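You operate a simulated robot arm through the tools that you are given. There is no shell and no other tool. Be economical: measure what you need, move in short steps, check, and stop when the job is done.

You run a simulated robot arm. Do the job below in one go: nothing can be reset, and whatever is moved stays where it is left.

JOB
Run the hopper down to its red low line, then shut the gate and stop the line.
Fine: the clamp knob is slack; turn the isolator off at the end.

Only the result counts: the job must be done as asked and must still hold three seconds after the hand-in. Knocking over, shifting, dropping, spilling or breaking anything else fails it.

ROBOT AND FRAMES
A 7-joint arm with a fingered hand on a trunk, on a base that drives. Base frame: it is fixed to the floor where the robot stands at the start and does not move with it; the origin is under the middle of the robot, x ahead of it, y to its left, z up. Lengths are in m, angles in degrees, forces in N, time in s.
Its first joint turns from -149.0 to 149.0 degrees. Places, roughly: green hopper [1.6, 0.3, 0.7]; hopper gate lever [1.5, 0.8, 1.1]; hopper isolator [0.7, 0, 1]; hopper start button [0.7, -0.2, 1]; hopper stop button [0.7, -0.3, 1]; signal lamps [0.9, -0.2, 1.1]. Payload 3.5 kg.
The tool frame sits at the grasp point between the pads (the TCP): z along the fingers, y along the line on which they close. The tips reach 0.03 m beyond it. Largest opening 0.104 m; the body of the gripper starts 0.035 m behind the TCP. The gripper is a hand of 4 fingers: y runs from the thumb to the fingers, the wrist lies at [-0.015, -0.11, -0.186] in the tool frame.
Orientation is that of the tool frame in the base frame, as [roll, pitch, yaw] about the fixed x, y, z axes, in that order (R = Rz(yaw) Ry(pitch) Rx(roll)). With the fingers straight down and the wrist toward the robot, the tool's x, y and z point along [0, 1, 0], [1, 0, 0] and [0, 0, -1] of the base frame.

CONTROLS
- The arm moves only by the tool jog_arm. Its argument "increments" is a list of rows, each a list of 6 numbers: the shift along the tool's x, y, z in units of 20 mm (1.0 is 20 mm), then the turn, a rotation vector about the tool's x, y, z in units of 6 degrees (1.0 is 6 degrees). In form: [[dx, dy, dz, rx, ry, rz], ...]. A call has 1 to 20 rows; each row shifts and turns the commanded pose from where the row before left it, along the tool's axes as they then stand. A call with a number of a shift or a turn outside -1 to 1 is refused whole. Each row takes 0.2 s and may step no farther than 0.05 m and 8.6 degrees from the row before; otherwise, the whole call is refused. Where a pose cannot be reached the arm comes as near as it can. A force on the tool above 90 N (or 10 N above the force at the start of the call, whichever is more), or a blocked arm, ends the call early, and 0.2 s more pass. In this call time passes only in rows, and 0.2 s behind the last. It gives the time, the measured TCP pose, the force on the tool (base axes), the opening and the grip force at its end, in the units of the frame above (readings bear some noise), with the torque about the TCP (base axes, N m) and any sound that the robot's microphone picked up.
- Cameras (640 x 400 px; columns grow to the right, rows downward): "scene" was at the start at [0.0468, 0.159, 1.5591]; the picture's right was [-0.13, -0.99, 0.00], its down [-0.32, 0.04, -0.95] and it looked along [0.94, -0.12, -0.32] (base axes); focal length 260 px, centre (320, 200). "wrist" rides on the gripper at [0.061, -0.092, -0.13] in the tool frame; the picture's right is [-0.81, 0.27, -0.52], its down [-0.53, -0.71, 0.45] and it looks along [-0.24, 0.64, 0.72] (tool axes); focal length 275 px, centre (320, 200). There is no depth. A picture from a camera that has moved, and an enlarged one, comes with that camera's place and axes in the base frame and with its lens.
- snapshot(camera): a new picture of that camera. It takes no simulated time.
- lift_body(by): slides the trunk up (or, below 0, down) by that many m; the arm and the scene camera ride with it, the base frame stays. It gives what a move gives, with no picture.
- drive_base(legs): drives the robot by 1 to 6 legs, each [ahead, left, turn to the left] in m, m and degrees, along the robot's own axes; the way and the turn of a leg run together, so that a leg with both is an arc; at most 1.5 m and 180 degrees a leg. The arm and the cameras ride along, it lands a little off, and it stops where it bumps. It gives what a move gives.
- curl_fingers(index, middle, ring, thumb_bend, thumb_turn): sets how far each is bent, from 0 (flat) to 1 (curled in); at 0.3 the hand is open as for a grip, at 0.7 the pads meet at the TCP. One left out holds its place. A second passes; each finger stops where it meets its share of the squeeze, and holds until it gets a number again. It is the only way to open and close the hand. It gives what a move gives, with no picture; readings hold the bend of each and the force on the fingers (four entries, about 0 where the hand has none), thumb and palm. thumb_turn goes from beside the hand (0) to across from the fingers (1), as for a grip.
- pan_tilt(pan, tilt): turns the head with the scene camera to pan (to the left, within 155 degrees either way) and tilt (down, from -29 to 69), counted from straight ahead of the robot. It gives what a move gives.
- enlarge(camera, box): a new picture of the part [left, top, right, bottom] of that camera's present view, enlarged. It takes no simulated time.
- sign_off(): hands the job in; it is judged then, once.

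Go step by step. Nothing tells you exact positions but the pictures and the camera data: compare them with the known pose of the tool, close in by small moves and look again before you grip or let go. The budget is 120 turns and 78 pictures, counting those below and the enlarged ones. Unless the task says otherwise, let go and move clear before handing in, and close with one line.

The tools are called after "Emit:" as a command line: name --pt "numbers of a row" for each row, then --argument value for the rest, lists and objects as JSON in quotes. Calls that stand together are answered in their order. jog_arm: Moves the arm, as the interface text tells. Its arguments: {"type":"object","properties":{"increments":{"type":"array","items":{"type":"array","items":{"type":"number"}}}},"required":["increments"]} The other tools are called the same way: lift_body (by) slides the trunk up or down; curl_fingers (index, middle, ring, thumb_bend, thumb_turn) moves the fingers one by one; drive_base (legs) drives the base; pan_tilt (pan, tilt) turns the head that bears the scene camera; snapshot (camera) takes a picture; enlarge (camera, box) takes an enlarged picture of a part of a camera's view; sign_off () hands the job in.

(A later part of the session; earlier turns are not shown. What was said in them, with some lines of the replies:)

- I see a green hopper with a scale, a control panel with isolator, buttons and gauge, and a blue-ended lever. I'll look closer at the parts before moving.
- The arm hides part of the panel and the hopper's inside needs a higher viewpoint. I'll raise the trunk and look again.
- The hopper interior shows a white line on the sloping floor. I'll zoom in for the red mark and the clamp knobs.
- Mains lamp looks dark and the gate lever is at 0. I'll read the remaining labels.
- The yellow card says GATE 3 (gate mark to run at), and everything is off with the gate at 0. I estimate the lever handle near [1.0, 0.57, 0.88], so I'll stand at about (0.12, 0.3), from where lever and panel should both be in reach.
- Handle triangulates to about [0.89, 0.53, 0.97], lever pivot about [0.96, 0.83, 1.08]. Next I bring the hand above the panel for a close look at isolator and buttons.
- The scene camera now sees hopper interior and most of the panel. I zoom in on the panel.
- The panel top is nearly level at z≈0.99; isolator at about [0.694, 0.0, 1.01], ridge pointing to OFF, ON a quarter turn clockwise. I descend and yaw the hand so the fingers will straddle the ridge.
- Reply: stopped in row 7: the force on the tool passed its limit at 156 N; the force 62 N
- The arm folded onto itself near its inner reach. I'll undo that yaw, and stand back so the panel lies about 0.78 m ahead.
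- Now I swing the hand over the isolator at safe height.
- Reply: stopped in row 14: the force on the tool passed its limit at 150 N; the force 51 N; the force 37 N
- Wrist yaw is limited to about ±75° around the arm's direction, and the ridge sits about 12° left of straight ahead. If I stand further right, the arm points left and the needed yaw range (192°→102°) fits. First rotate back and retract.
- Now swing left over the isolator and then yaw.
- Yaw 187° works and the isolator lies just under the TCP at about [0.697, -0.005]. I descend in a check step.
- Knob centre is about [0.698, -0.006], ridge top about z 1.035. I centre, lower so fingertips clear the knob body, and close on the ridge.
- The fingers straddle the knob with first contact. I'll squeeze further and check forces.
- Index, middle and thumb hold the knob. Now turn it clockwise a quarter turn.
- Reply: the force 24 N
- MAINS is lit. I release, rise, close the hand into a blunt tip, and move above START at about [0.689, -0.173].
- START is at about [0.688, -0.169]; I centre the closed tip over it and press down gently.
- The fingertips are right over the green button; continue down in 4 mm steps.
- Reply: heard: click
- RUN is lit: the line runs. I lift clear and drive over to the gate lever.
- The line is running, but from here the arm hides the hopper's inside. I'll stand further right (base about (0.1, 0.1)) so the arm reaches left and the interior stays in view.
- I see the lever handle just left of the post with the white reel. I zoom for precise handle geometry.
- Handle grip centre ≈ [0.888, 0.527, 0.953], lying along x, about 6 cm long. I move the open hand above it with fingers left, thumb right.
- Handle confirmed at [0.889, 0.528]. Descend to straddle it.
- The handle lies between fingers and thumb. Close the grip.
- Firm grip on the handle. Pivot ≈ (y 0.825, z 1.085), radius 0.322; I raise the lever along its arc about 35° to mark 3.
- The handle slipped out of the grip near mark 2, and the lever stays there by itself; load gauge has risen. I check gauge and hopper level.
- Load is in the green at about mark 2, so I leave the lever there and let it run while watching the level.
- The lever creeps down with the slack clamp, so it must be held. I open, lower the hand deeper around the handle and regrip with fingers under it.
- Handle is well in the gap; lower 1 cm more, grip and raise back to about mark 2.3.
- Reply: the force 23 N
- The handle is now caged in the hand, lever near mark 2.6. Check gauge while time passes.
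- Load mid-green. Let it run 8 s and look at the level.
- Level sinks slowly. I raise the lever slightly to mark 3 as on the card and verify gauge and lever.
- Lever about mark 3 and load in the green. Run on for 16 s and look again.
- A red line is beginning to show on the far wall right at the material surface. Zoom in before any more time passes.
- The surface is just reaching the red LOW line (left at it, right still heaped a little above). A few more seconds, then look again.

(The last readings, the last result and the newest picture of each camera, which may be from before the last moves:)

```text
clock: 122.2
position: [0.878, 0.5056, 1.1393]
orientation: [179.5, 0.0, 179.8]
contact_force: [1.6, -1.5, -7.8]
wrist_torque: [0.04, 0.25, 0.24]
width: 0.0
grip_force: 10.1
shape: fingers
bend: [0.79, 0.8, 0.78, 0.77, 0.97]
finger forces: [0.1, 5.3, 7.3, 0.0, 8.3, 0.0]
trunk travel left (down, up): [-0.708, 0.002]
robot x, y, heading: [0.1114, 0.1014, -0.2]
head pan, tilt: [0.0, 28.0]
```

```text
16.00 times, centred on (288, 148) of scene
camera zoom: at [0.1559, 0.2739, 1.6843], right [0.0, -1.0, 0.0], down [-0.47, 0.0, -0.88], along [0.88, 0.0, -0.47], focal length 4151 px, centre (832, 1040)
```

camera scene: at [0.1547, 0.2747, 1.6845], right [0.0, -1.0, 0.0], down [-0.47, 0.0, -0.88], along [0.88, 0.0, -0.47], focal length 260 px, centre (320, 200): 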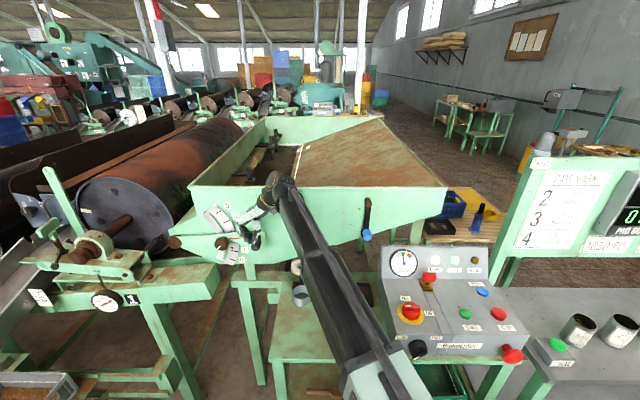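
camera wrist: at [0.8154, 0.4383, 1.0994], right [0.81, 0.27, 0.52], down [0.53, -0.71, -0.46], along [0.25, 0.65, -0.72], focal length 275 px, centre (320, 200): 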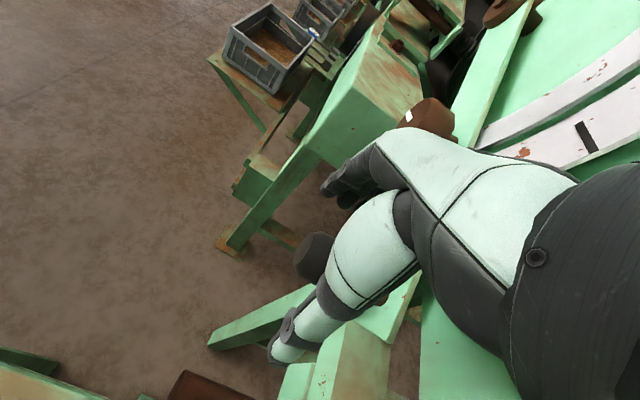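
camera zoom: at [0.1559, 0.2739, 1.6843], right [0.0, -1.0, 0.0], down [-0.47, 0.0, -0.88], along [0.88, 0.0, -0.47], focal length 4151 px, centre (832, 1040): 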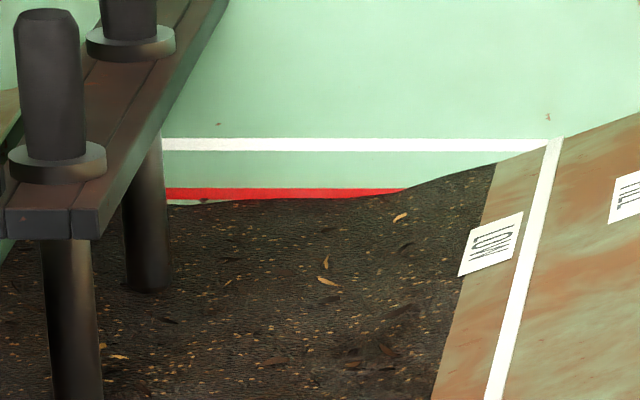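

The red line is now fully bared along the far wall with the surface at its lower edge. Shut the gate now: lower the lever along its arc.

Emit:
jog_arm --pt "0 -0.1 0.69 0 0 0" --pt "0 -0.1 0.69 0 0 0" --pt "0 -0.045 0.7 0 0 0" --pt "0 -0.045 0.7 0 0 0" --pt "0 0.015 0.7 0 0 0" --pt "0 0.015 0.7 0 0 0" --pt "0 0.08 0.7 0 0 0" --pt "0 0.08 0.7 0 0 0" --pt "0 0.14 0.69 0 0 0" --pt "0 0.14 0.69 0 0 0" --pt "0 0.2 0.675 0 0 0" --pt "0 0.2 0.675 0 0 0" --pt "0 0.255 0.65 0 0 0"

Emit:
enlarge --camera "scene" --box '[170, 190, 330, 310]'

```text
clock: 125.0
position: [0.8768, 0.5107, 0.9591]
orientation: [179.8, -0.1, 179.6]
contact_force: [-20.3, -84.5, -21.2]
wrist_torque: [4.89, -1.24, 0.39]
width: 0.0181
grip_force: 38.0
shape: fingers
bend: [0.9, 0.81, 0.79, 0.83, 0.95]
finger forces: [0.0, 0.1, 0.0, 0.0, 73.5, 2.0]
trunk travel left (down, up): [-0.708, 0.002]
robot x, y, heading: [0.1086, 0.1027, -0.3]
head pan, tilt: [0.0, 28.0]
```

```text
3.33 times, centred on (250, 250) of scene
camera zoom: at [0.1544, 0.2636, 1.685], right [0.0, -1.0, -0.01], down [-0.47, 0.01, -0.88], along [0.88, 0.0, -0.47], focal length 865 px, centre (553, 33)
```

zoom: 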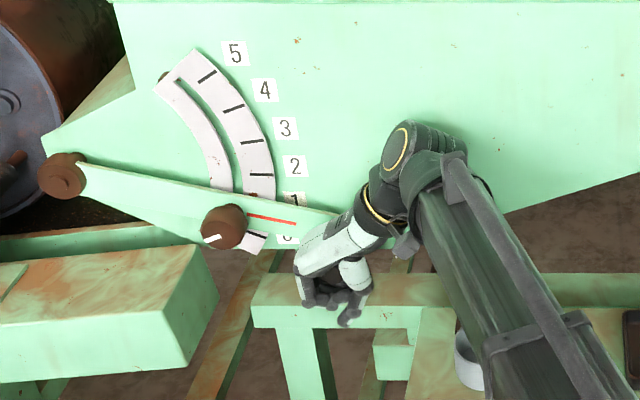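

The lever is near mark 0.8 and the hand jams sideways (thumb pressing toward the pivot). Relieve sideways and ease down.

Emit:
jog_arm --pt "0 -0.9 0 0 0 0" --pt "0 0 0.5 0 0 0" --pt "0 0.15 0.5 0 0 0"

Emit:
curl_fingers --index 0.3 --middle 0.3 --ring 0.3 --thumb_bend 0.3

Emit:
enlarge --camera "scene" --box '[170, 190, 330, 310]'

```text
clock: 125.8
position: [0.8778, 0.5147, 0.9402]
orientation: [179.3, 0.0, 180.0]
contact_force: [1.8, 7.0, 1.9]
wrist_torque: [-0.37, 0.13, -0.03]
width: 0.0179
grip_force: 10.6
shape: fingers
bend: [0.91, 0.81, 0.79, 0.81, 0.96]
finger forces: [0.0, 0.1, 0.1, 0.1, 7.5, 15.2]
trunk travel left (down, up): [-0.708, 0.002]
robot x, y, heading: [0.1059, 0.1019, 0.1]
head pan, tilt: [0.0, 28.0]
```

```text
clock: 126.8
position: [0.876, 0.5124, 0.9409]
orientation: [179.5, 0.0, 179.9]
contact_force: [5.1, 35.8, 9.2]
wrist_torque: [-1.99, 0.3, -0.03]
width: 0.1029
grip_force: 17.1
shape: fingers
bend: [0.3, 0.3, 0.3, 0.3, 0.97]
finger forces: [0.1, 0.0, 0.0, 0.1, 0.0, 33.7]
trunk travel left (down, up): [-0.708, 0.002]
robot x, y, heading: [0.1102, 0.1049, -0.1]
head pan, tilt: [0.0, 28.0]
```

```text
3.33 times, centred on (250, 250) of scene
camera zoom: at [0.1543, 0.278, 1.684], right [0.0, -1.0, 0.0], down [-0.47, 0.0, -0.88], along [0.88, 0.0, -0.47], focal length 865 px, centre (553, 33)
```

zoom: 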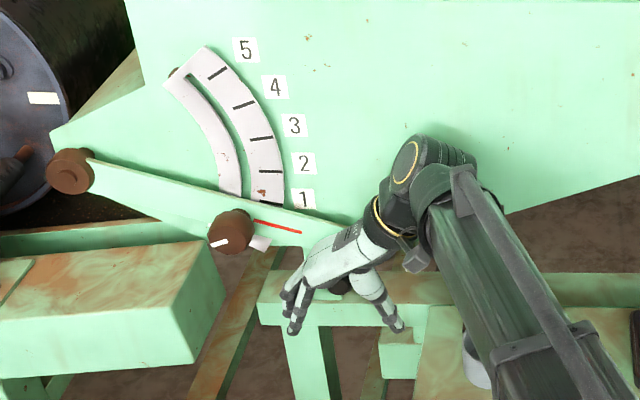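

Palm is now pressing the handle, lever about 0.3. Push down a little more with the open hand, shifting along the arc.

Emit:
jog_arm --pt "0 0.3 0.4 0 0 0" --pt "0 0.3 0.4 0 0 0"

Emit:
enlarge --camera "scene" --box '[170, 190, 330, 310]'

```text
clock: 127.4
position: [0.8783, 0.5205, 0.9225]
orientation: [179.7, 0.1, 179.7]
contact_force: [-0.1, 11.8, 4.4]
wrist_torque: [-0.61, 0.07, -0.01]
width: 0.1026
grip_force: 5.7
shape: fingers
bend: [0.3, 0.3, 0.3, 0.3, 0.97]
finger forces: [0.0, 0.0, 0.1, 0.0, 0.1, 11.5]
trunk travel left (down, up): [-0.708, 0.002]
robot x, y, heading: [0.1057, 0.1032, 0.2]
head pan, tilt: [0.0, 28.0]
```

```text
3.33 times, centred on (250, 250) of scene
camera zoom: at [0.1544, 0.2747, 1.6841], right [0.0, -1.0, 0.0], down [-0.47, 0.0, -0.88], along [0.88, 0.0, -0.47], focal length 865 px, centre (553, 33)
```

zoom: 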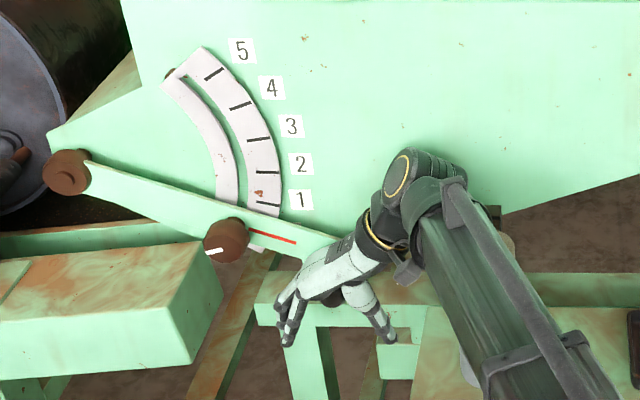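

Nearly shut (about 2–3° left). Push a little further.

Emit:
jog_arm --pt "0 0.2 0.4 0 0 0" --pt "0 0.2 0.4 0 0 0"

Emit:
enlarge --camera "scene" --box '[170, 190, 330, 310]'

```text
clock: 128.0
position: [0.8786, 0.5288, 0.9072]
orientation: [179.5, 0.0, 179.7]
contact_force: [-1.0, 1.6, 1.1]
wrist_torque: [-0.04, -0.07, 0.03]
width: 0.1027
grip_force: 0.6
shape: fingers
bend: [0.3, 0.3, 0.3, 0.3, 0.97]
finger forces: [0.1, 0.1, 0.0, 0.0, 0.0, 1.6]
trunk travel left (down, up): [-0.708, 0.002]
robot x, y, heading: [0.1077, 0.1028, 0.2]
head pan, tilt: [0.0, 28.0]
```

```text
3.33 times, centred on (250, 250) of scene
camera zoom: at [0.1546, 0.2736, 1.6842], right [0.0, -1.0, 0.0], down [-0.47, 0.0, -0.88], along [0.88, 0.0, -0.47], focal length 865 px, centre (553, 33)
```

zoom: 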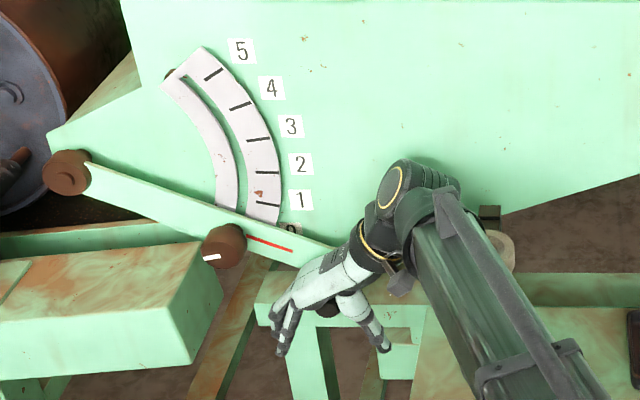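

Lever is at its original shut angle within a fraction of a degree. One more small nudge to seat it, then check.

Emit:
jog_arm --pt "0 0.05 0.3 0 0 0" --pt "0 0 0.2 0 0 0"

Emit:
enlarge --camera "scene" --box '[170, 110, 490, 310]'

```text
clock: 128.6
position: [0.8778, 0.5312, 0.9042]
orientation: [179.5, 0.4, 179.8]
contact_force: [0.5, -0.3, 1.6]
wrist_torque: [0.01, -0.01, 0.03]
width: 0.1027
grip_force: 1.1
shape: fingers
bend: [0.3, 0.3, 0.3, 0.3, 0.97]
finger forces: [0.1, 0.0, 0.0, 0.0, 0.1, 1.5]
trunk travel left (down, up): [-0.708, 0.002]
robot x, y, heading: [0.1095, 0.1012, 0.1]
head pan, tilt: [0.0, 28.0]
```

```text
2.00 times, centred on (330, 210) of scene
camera zoom: at [0.151, 0.2723, 1.6858], right [0.0, -1.0, 0.0], down [-0.47, 0.0, -0.88], along [0.88, 0.0, -0.47], focal length 519 px, centre (300, 180)
```

zoom: 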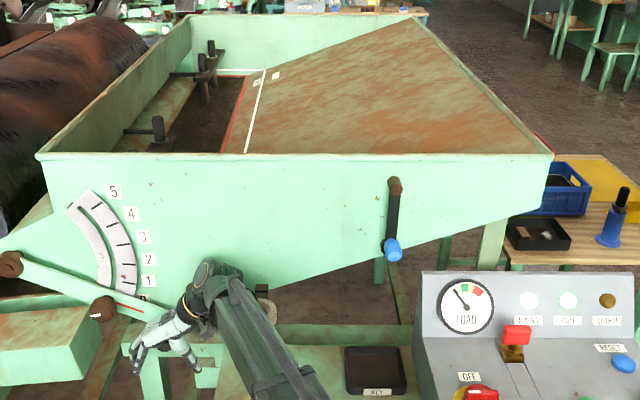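

Load fell back to zero: gate shut, and the red line shows right along the material's edge. I raise the open hand straight up, then check lever and level.

Emit:
jog_arm --pt "0 0 -0.5 0 0 0" --pt "0 0 -1 0 0 0" --pt "0 0 -1 0 0 0" --pt "0 0 -1 0 0 0" --pt "0 0 -1 0 0 0" --pt "0 0 -1 0 0 0" --pt "0 0 -1 0 0 0" --pt "0 0 -1 0 0 0" --pt "0 0 -1 0 0 0" --pt "0 0 -1 0 0 0" --pt "0 0 -1 0 0 0" --pt "0 0 -1 0 0 0" --pt "0 0 -1 0 0 0" --pt "0 0 -1 0 0 0" --pt "0 0 -1 0 0 0" --pt "0 0 -1 0 0 0" --pt "0 0 -1 0 0 0" --pt "0 0 -1 0 0 0" --pt "0 0 -1 0 0 0" --pt "0 0 -1 0 0 0"

Emit:
enlarge --camera "scene" --box '[150, 125, 330, 295]'

```text
clock: 132.8
position: [0.8768, 0.5273, 1.289]
orientation: [179.6, 0.0, 179.7]
contact_force: [0.4, 0.1, -0.2]
wrist_torque: [0.0, -0.02, -0.02]
width: 0.1029
grip_force: 0.1
shape: fingers
bend: [0.3, 0.3, 0.3, 0.3, 0.97]
finger forces: [0.0, 0.0, 0.0, 0.0, 0.1, 0.0]
trunk travel left (down, up): [-0.708, 0.002]
robot x, y, heading: [0.1097, 0.1029, 0.1]
head pan, tilt: [0.0, 28.0]
```

```text
2.35 times, centred on (240, 210) of scene
camera zoom: at [0.1546, 0.2737, 1.6844], right [0.0, -1.0, 0.0], down [-0.47, 0.0, -0.88], along [0.88, 0.0, -0.47], focal length 610 px, centre (508, 176)
```

zoom: 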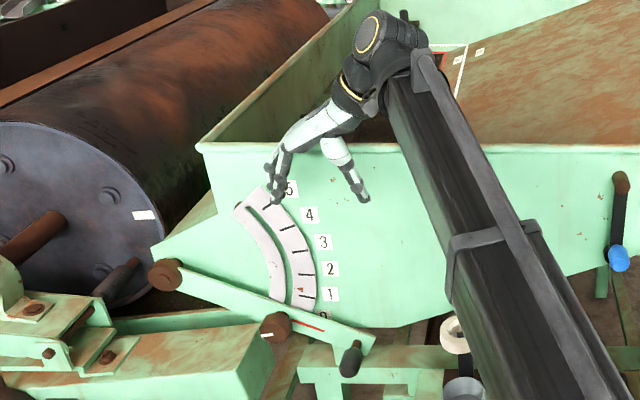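

Gate shut, lever at 0. Now I retract the arm and drive back to the panel station used before.

Emit:
jog_arm --pt "0 0 0 0 0 1" --pt "0 0 0 0 0 1" --pt "0 0 0 0 0 1" --pt "0 0 0 0 0 1" --pt "0 0 0 0 0 1" --pt "0 0 0 0 0 1" --pt "0 0 0 0 0 1" --pt "0 0 0 0 0 1" --pt "0 0 0 0 0 1" --pt "0 0 0 0 0 1" --pt "0 0 0 0 0 1" --pt "0 0 0 0 0 1" --pt "0 0 0 0 0 1" --pt "0 0 0 0 0 1" --pt "0 0 0 0 0 1"

Emit:
jog_arm --pt "-0.94 -0.53 -0.2 0 0 0" --pt "-0.94 -0.53 -0.2 0 0 0" --pt "-0.94 -0.53 -0.2 0 0 0" --pt "-0.94 -0.53 -0.2 0 0 0" --pt "-0.94 -0.53 -0.2 0 0 0" --pt "-0.94 -0.53 -0.2 0 0 0" --pt "-0.94 -0.53 -0.2 0 0 0" --pt "-0.94 -0.53 -0.2 0 0 0" --pt "-0.94 -0.53 -0.2 0 0 0" --pt "-0.94 -0.53 -0.2 0 0 0" --pt "-0.94 -0.53 -0.2 0 0 0" --pt "-0.94 -0.53 -0.2 0 0 0" --pt "-0.94 -0.53 -0.2 0 0 0"

Emit:
drive_base --legs '[[-0.09, 0, 0], [0, -0.55, 0]]'

Emit:
curl_fingers --index 0.7 --middle 0.7 --ring 0.7 --thumb_bend 0.7

```text
clock: 136.0
position: [0.8783, 0.5273, 1.2891]
orientation: [180.0, -0.5, 89.6]
contact_force: [0.1, 0.5, -0.2]
wrist_torque: [0.04, 0.02, 0.01]
width: 0.1029
grip_force: 0.1
shape: fingers
bend: [0.3, 0.3, 0.3, 0.3, 0.97]
finger forces: [0.0, 0.1, 0.0, 0.1, 0.1, 0.0]
trunk travel left (down, up): [-0.708, 0.002]
robot x, y, heading: [0.1058, 0.1063, -0.3]
head pan, tilt: [0.0, 28.0]
```

```text
clock: 138.8
position: [0.7387, 0.2808, 1.3368]
orientation: [180.0, -0.5, 89.6]
contact_force: [0.0, 0.4, 0.2]
wrist_torque: [0.0, -0.03, 0.02]
width: 0.1027
grip_force: 0.0
shape: fingers
bend: [0.3, 0.3, 0.3, 0.3, 0.97]
finger forces: [0.0, 0.0, 0.1, 0.1, 0.0, 0.1]
trunk travel left (down, up): [-0.708, 0.002]
robot x, y, heading: [0.1065, 0.1031, 0.1]
head pan, tilt: [0.0, 28.0]
```

```text
clock: 142.7
position: [0.6492, -0.2675, 1.3381]
orientation: [180.0, -0.5, 90.1]
contact_force: [-0.3, 0.6, -0.3]
wrist_torque: [0.0, -0.01, 0.0]
width: 0.1029
grip_force: 0.0
shape: fingers
bend: [0.3, 0.3, 0.3, 0.3, 0.97]
finger forces: [0.1, 0.0, 0.1, 0.0, 0.1, 0.1]
trunk travel left (down, up): [-0.708, 0.002]
robot x, y, heading: [0.0221, -0.4512, 0.7]
head pan, tilt: [0.0, 28.0]
```

```text
clock: 143.7
position: [0.6479, -0.2671, 1.338]
orientation: [179.9, -0.5, 90.2]
contact_force: [0.1, 1.2, -0.3]
wrist_torque: [-0.01, 0.03, -0.01]
width: 0.0016
grip_force: 0.1
shape: fingers
bend: [0.7, 0.7, 0.7, 0.7, 0.97]
finger forces: [0.0, 0.0, 0.0, 0.0, 0.0, 0.0]
trunk travel left (down, up): [-0.708, 0.002]
robot x, y, heading: [0.0185, -0.4503, 0.6]
head pan, tilt: [0.0, 28.0]
```

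Now above STOP (about [0.688, -0.271]); descend partway and verify.

Emit:
jog_arm --pt "-0.2 1 1 0 0 0" --pt "0 0.95 1 0 0 0" --pt "0 0 1 0 0 0" --pt "0 0 1 0 0 0" --pt "0 0 1 0 0 0" --pt "0 0 1 0 0 0" --pt "0 0 1 0 0 0" --pt "0 0 1 0 0 0" --pt "0 0 1 0 0 0" --pt "0 0 1 0 0 0" --pt "0 0 1 0 0 0" --pt "0 0 1 0 0 0" --pt "0 0 1 0 0 0" --pt "0 0 1 0 0 0"

Emit:
snapshot --camera "wrist"

```text
clock: 146.7
position: [0.6863, -0.2679, 1.0587]
orientation: [-180.0, -0.5, 90.2]
contact_force: [-0.2, 0.4, 0.9]
wrist_torque: [0.02, 0.01, 0.04]
width: 0.0014
grip_force: 0.0
shape: fingers
bend: [0.7, 0.7, 0.7, 0.7, 0.97]
finger forces: [0.0, 0.1, 0.1, 0.0, 0.0, 0.0]
trunk travel left (down, up): [-0.708, 0.002]
robot x, y, heading: [0.0193, -0.4525, 0.8]
head pan, tilt: [0.0, 28.0]
```

```text
10 pictures are left
camera wrist: at [0.5936, -0.2073, 1.1903], right [0.28, -0.81, 0.51], down [-0.71, -0.53, -0.46], along [0.65, -0.23, -0.73], focal length 275 px, centre (320, 200)
```

wrist: 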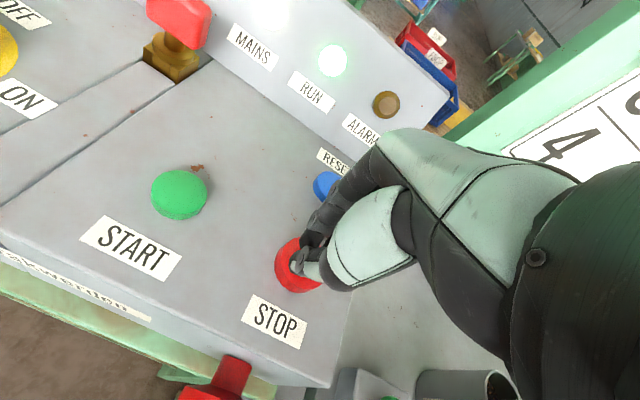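

Tip is over STOP; press.

Emit:
jog_arm --pt "0 0 0.4 0 0 0" --pt "0 0 0.3 0 0 0" --pt "0 0 0.3 0 0 0" --pt "0 0 0.25 0 0 0"

```text
clock: 147.7
position: [0.6855, -0.2685, 1.0376]
orientation: [179.6, -0.6, 90.4]
contact_force: [-1.8, 1.5, 34.3]
wrist_torque: [0.33, 0.24, 0.02]
width: 0.0008
grip_force: 17.0
shape: fingers
bend: [0.7, 0.7, 0.7, 0.7, 0.97]
finger forces: [9.0, 1.2, 0.0, 0.0, 24.1, 0.0]
trunk travel left (down, up): [-0.708, 0.002]
robot x, y, heading: [0.0207, -0.4553, 0.5]
head pan, tilt: [0.0, 28.0]
heard: click
```

STOP clicked. Lift off and go over the isolator with open hand at the yaw used before.

Emit:
jog_arm --pt "0 0 -1 0 0 0" --pt "0 0 -1 0 0 0" --pt "0 0 -1 0 0 0" --pt "0 0 -1 0 0 0" --pt "0 0 -1 0 0 0" --pt "0 0 -1 0 0 0" --pt "1 0.05 0 0 0 0" --pt "1 0.05 0 0 0 0" --pt "1 0.05 0 0 0 0" --pt "1 0.05 0 0 0 0" --pt "1 0.05 0 0 0 0" --pt "1 0.05 0 0 0 0" --pt "1 0.05 0 0 0 0" --pt "1 0.05 0 0 0 0" --pt "1 0.05 0 0 0 0" --pt "1 0.05 0 0 0 0" --pt "1 0.05 0 0 0 0" --pt "1 0.05 0 0 0 0" --pt "1 0.05 0 0 0 -1" --pt "0 0 0 0 0 -0.8"

Emit:
curl_fingers --index 0.3 --middle 0.3 --ring 0.3 --thumb_bend 0.3

Emit:
snapshot --camera "wrist"

```text
clock: 151.9
position: [0.6989, -0.0097, 1.1552]
orientation: [179.9, -0.5, 101.1]
contact_force: [0.7, 0.8, 0.3]
wrist_torque: [-0.02, -0.02, -0.01]
width: 0.0007
grip_force: 0.1
shape: fingers
bend: [0.7, 0.7, 0.7, 0.7, 0.97]
finger forces: [0.0, 0.0, 0.0, 0.0, 0.0, 0.1]
trunk travel left (down, up): [-0.708, 0.002]
robot x, y, heading: [0.0221, -0.451, 0.6]
head pan, tilt: [0.0, 28.0]
```

```text
clock: 152.9
position: [0.6994, -0.0088, 1.1545]
orientation: [180.0, -0.5, 101.1]
contact_force: [0.4, -0.3, -0.3]
wrist_torque: [0.01, 0.0, 0.0]
width: 0.1029
grip_force: 0.0
shape: fingers
bend: [0.3, 0.3, 0.3, 0.3, 0.97]
finger forces: [0.0, 0.0, 0.1, 0.0, 0.0, 0.1]
trunk travel left (down, up): [-0.708, 0.002]
robot x, y, heading: [0.0197, -0.4515, 0.6]
head pan, tilt: [0.0, 28.0]
```

```text
9 pictures are left
camera wrist: at [0.5974, 0.0329, 1.2865], right [0.43, -0.75, 0.51], down [-0.6, -0.66, -0.46], along [0.68, -0.11, -0.73], focal length 275 px, centre (320, 200)
```

wrist: 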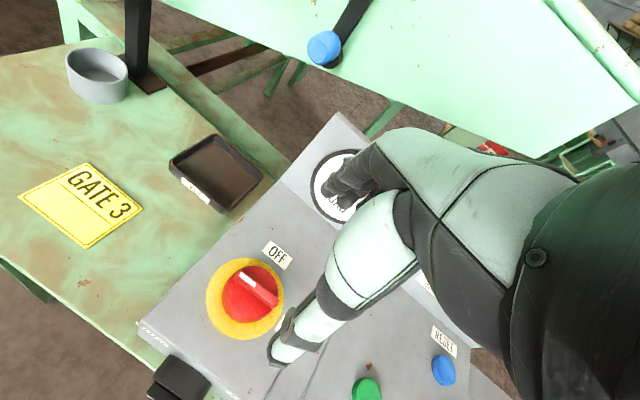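

Isolator lies right below. Descend, grip the knob as before.

Emit:
jog_arm --pt "0 0 1 0 0 0" --pt "0 0 1 0 0 0" --pt "0 0 1 0 0 0" --pt "0 0 1 0 0 0" --pt "0 0 1 0 0 0"

Emit:
curl_fingers --index 0.75 --middle 0.75 --ring 0.75 --thumb_bend 0.7

```text
clock: 154.1
position: [0.6987, -0.0062, 1.0557]
orientation: [179.9, -0.5, 101.1]
contact_force: [0.0, 0.5, 0.3]
wrist_torque: [-0.01, 0.01, 0.0]
width: 0.1029
grip_force: 0.0
shape: fingers
bend: [0.3, 0.3, 0.3, 0.3, 0.97]
finger forces: [0.1, 0.0, 0.1, 0.0, 0.1, 0.0]
trunk travel left (down, up): [-0.708, 0.002]
robot x, y, heading: [0.0202, -0.4528, 0.4]
head pan, tilt: [0.0, 28.0]
```

```text
clock: 155.1
position: [0.7005, -0.0074, 1.0554]
orientation: [179.8, -0.6, 100.9]
contact_force: [13.1, 1.2, 5.6]
wrist_torque: [-0.01, -0.62, 0.02]
width: 0.0057
grip_force: 10.8
shape: fingers
bend: [0.72, 0.59, 0.75, 0.68, 0.97]
finger forces: [6.7, 13.7, 0.0, 0.0, 1.8, 0.1]
trunk travel left (down, up): [-0.708, 0.002]
robot x, y, heading: [0.0198, -0.4489, 0.5]
head pan, tilt: [0.0, 28.0]
```

Middle finger has the ridge; tighten the thumb, then turn counter-clockwise a quarter turn.

Emit:
curl_fingers --thumb_bend 0.85

Emit:
jog_arm --pt "0 0 0 0 0 -1" --pt "0 0 0 0 0 -1" --pt "0 0 0 0 0 -1" --pt "0 0 0 0 0 -1" --pt "0 0 0 0 0 -1" --pt "0 0 0 0 0 -1" --pt "0 0 0 0 0 -1" --pt "0 0 0 0 0 -1" --pt "0 0 0 0 0 -1" --pt "0 0 0 0 0 -1" --pt "0 0 0 0 0 -1" --pt "0 0 0 0 0 -1" --pt "0 0 0 0 0 -1" --pt "0 0 0 0 0 -1" --pt "0 0 0 0 0 -1"

Emit:
enlarge --camera "scene" --box '[200, 200, 340, 340]'

```text
clock: 156.1
position: [0.6974, -0.0071, 1.055]
orientation: [179.9, -0.5, 101.0]
contact_force: [-0.4, -3.0, 2.6]
wrist_torque: [-0.15, -0.32, 0.09]
width: 0.0035
grip_force: 19.8
shape: fingers
bend: [0.72, 0.58, 0.75, 0.72, 0.97]
finger forces: [8.0, 15.8, 0.1, 0.0, 15.6, 0.0]
trunk travel left (down, up): [-0.708, 0.002]
robot x, y, heading: [0.0227, -0.4502, 0.6]
head pan, tilt: [0.0, 28.0]
```

```text
clock: 159.3
position: [0.6995, -0.0076, 1.0547]
orientation: [179.5, 0.2, -168.9]
contact_force: [13.6, 4.7, 8.4]
wrist_torque: [0.47, -0.48, -0.13]
width: 0.0036
grip_force: 20.8
shape: fingers
bend: [0.73, 0.59, 0.75, 0.74, 0.96]
finger forces: [10.9, 17.0, 0.1, 0.0, 13.8, 0.0]
trunk travel left (down, up): [-0.708, 0.002]
robot x, y, heading: [0.018, -0.4514, 0.2]
head pan, tilt: [0.0, 28.0]
```

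```text
2.86 times, centred on (270, 270) of scene
camera zoom: at [0.0655, -0.2803, 1.6844], right [0.01, -1.0, 0.0], down [-0.47, 0.0, -0.88], along [0.88, 0.01, -0.47], focal length 741 px, centre (463, 0)
```

zoom: 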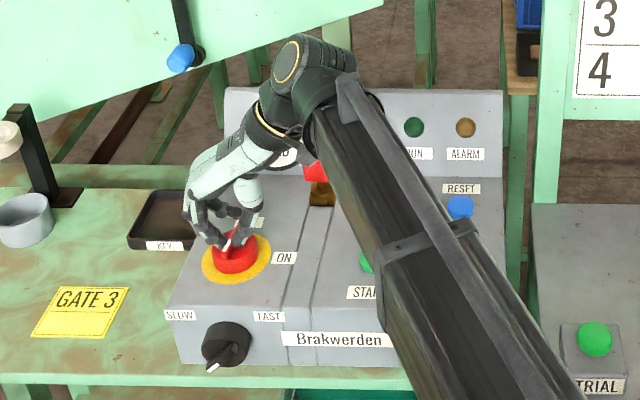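

RUN is out and the knob has turned most of the way. Turn a few degrees more, release and lift to check.

Emit:
jog_arm --pt "0 0 0 0 0 -0.9" --pt "0 0 0 0 0 -0.6"

Emit:
curl_fingers --index 0.3 --middle 0.3 --ring 0.3 --thumb_bend 0.3

Emit:
jog_arm --pt "0 0 -1 0 0 0" --pt "0 0 -1 0 0 0" --pt "0 0 -1 0 0 0" --pt "0 0 -1 0 0 0" --pt "0 0 -1 0 0 0" --pt "0 0 -1 0 0 0" --pt "0 0 -1 0 0 1" --pt "0 0 -1 0 0 1" --pt "0 0 -1 0 0 1" --pt "0 0 -1 0 0 1" --pt "0 0 0 0 0 1" --pt "0 0 0 0 0 1" --pt "0 0 0 0 0 1" --pt "0 0 0 0 0 1" --pt "0 0 0 0 0 1" --pt "0 0 0 0 0 1" --pt "0 0 0 0 0 1" --pt "0 0 0 0 0 1"

Emit:
snapshot --camera "wrist"

```text
clock: 159.9
position: [0.6988, -0.0077, 1.0548]
orientation: [179.4, 0.0, -159.9]
contact_force: [10.3, 6.9, 8.5]
wrist_torque: [0.54, -0.34, -0.09]
width: 0.0036
grip_force: 20.3
shape: fingers
bend: [0.73, 0.59, 0.75, 0.74, 0.96]
finger forces: [10.9, 17.1, 0.1, 0.0, 13.9, 0.1]
trunk travel left (down, up): [-0.708, 0.002]
robot x, y, heading: [0.0193, -0.4479, 0.4]
head pan, tilt: [0.0, 28.0]
```

```text
clock: 160.9
position: [0.6994, -0.0083, 1.0552]
orientation: [179.6, 0.2, -159.9]
contact_force: [1.2, -0.1, -0.6]
wrist_torque: [0.03, 0.03, 0.04]
width: 0.103
grip_force: 0.0
shape: fingers
bend: [0.3, 0.3, 0.3, 0.3, 0.97]
finger forces: [0.0, 0.0, 0.1, 0.0, 0.0, 0.1]
trunk travel left (down, up): [-0.708, 0.002]
robot x, y, heading: [0.0211, -0.4531, 0.5]
head pan, tilt: [0.0, 28.0]
```

```text
clock: 164.7
position: [0.7001, -0.011, 1.2539]
orientation: [179.8, -0.4, 127.9]
contact_force: [-1.0, 0.0, 0.3]
wrist_torque: [0.0, 0.02, 0.03]
width: 0.103
grip_force: 0.0
shape: fingers
bend: [0.3, 0.3, 0.3, 0.3, 0.97]
finger forces: [0.0, 0.0, 0.0, 0.0, 0.1, 0.0]
trunk travel left (down, up): [-0.708, 0.002]
robot x, y, heading: [0.0176, -0.4508, 0.4]
head pan, tilt: [0.0, 28.0]
```

```text
7 pictures are left
camera wrist: at [0.5881, -0.0192, 1.3854], right [0.71, -0.47, 0.51], down [-0.23, -0.85, -0.46], along [0.66, 0.21, -0.72], focal length 275 px, centre (320, 200)
```

wrist: 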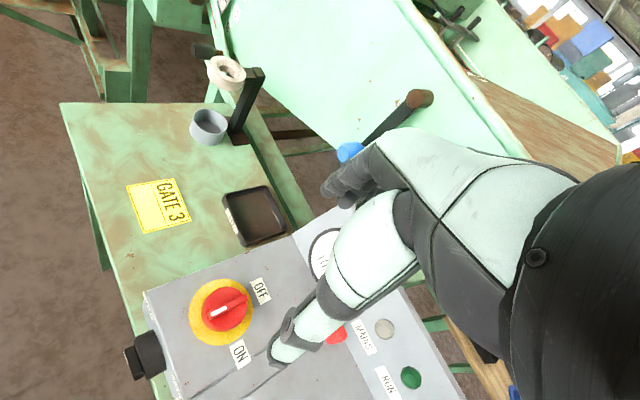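

MAINS and RUN are dark and the isolator points to OFF as at the start. A last check of lever and hopper.

Emit:
pan_tilt --pan 25 --tilt 28

Emit:
snapshot --camera "scene"

Emit:
enlarge --camera "scene" --box '[180, 110, 380, 270]'

```text
clock: 165.6
position: [0.6986, -0.0112, 1.2556]
orientation: [179.7, -0.4, 128.0]
contact_force: [0.4, -0.2, -0.6]
wrist_torque: [-0.02, -0.02, 0.0]
width: 0.1029
grip_force: 0.1
shape: fingers
bend: [0.3, 0.3, 0.3, 0.3, 0.97]
finger forces: [0.0, 0.0, 0.0, 0.1, 0.0, 0.0]
trunk travel left (down, up): [-0.708, 0.002]
robot x, y, heading: [0.0168, -0.4513, 0.4]
head pan, tilt: [25.0, 28.0]
```

```text
6 pictures are left
camera scene: at [0.0558, -0.242, 1.6844], right [0.43, -0.9, 0.0], down [-0.42, -0.2, -0.88], along [0.8, 0.38, -0.47], focal length 260 px, centre (320, 200)
```

scene: 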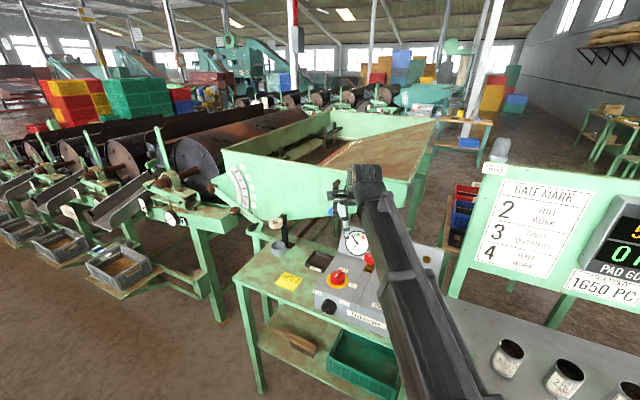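

```text
2.50 times, centred on (280, 190) of scene
camera zoom: at [0.0558, -0.242, 1.6844], right [0.43, -0.9, 0.0], down [-0.42, -0.2, -0.88], along [0.8, 0.38, -0.47], focal length 649 px, centre (420, 225)
```

zoom: 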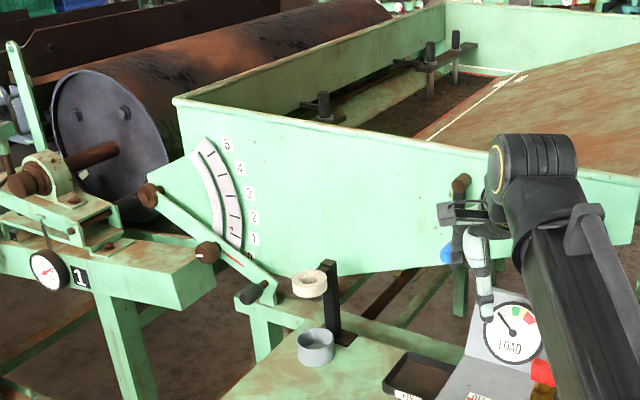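

The lever is at 0, load reads zero, the lamps are out, and nothing else has moved; the hand is clear.

Emit:
sign_off

```text
The job is handed in.
```

I ran the hopper down to its red low line, shut the gate with the lever at 0, stopped the line and turned the isolator off; the MAINS and RUN lamps are dark.
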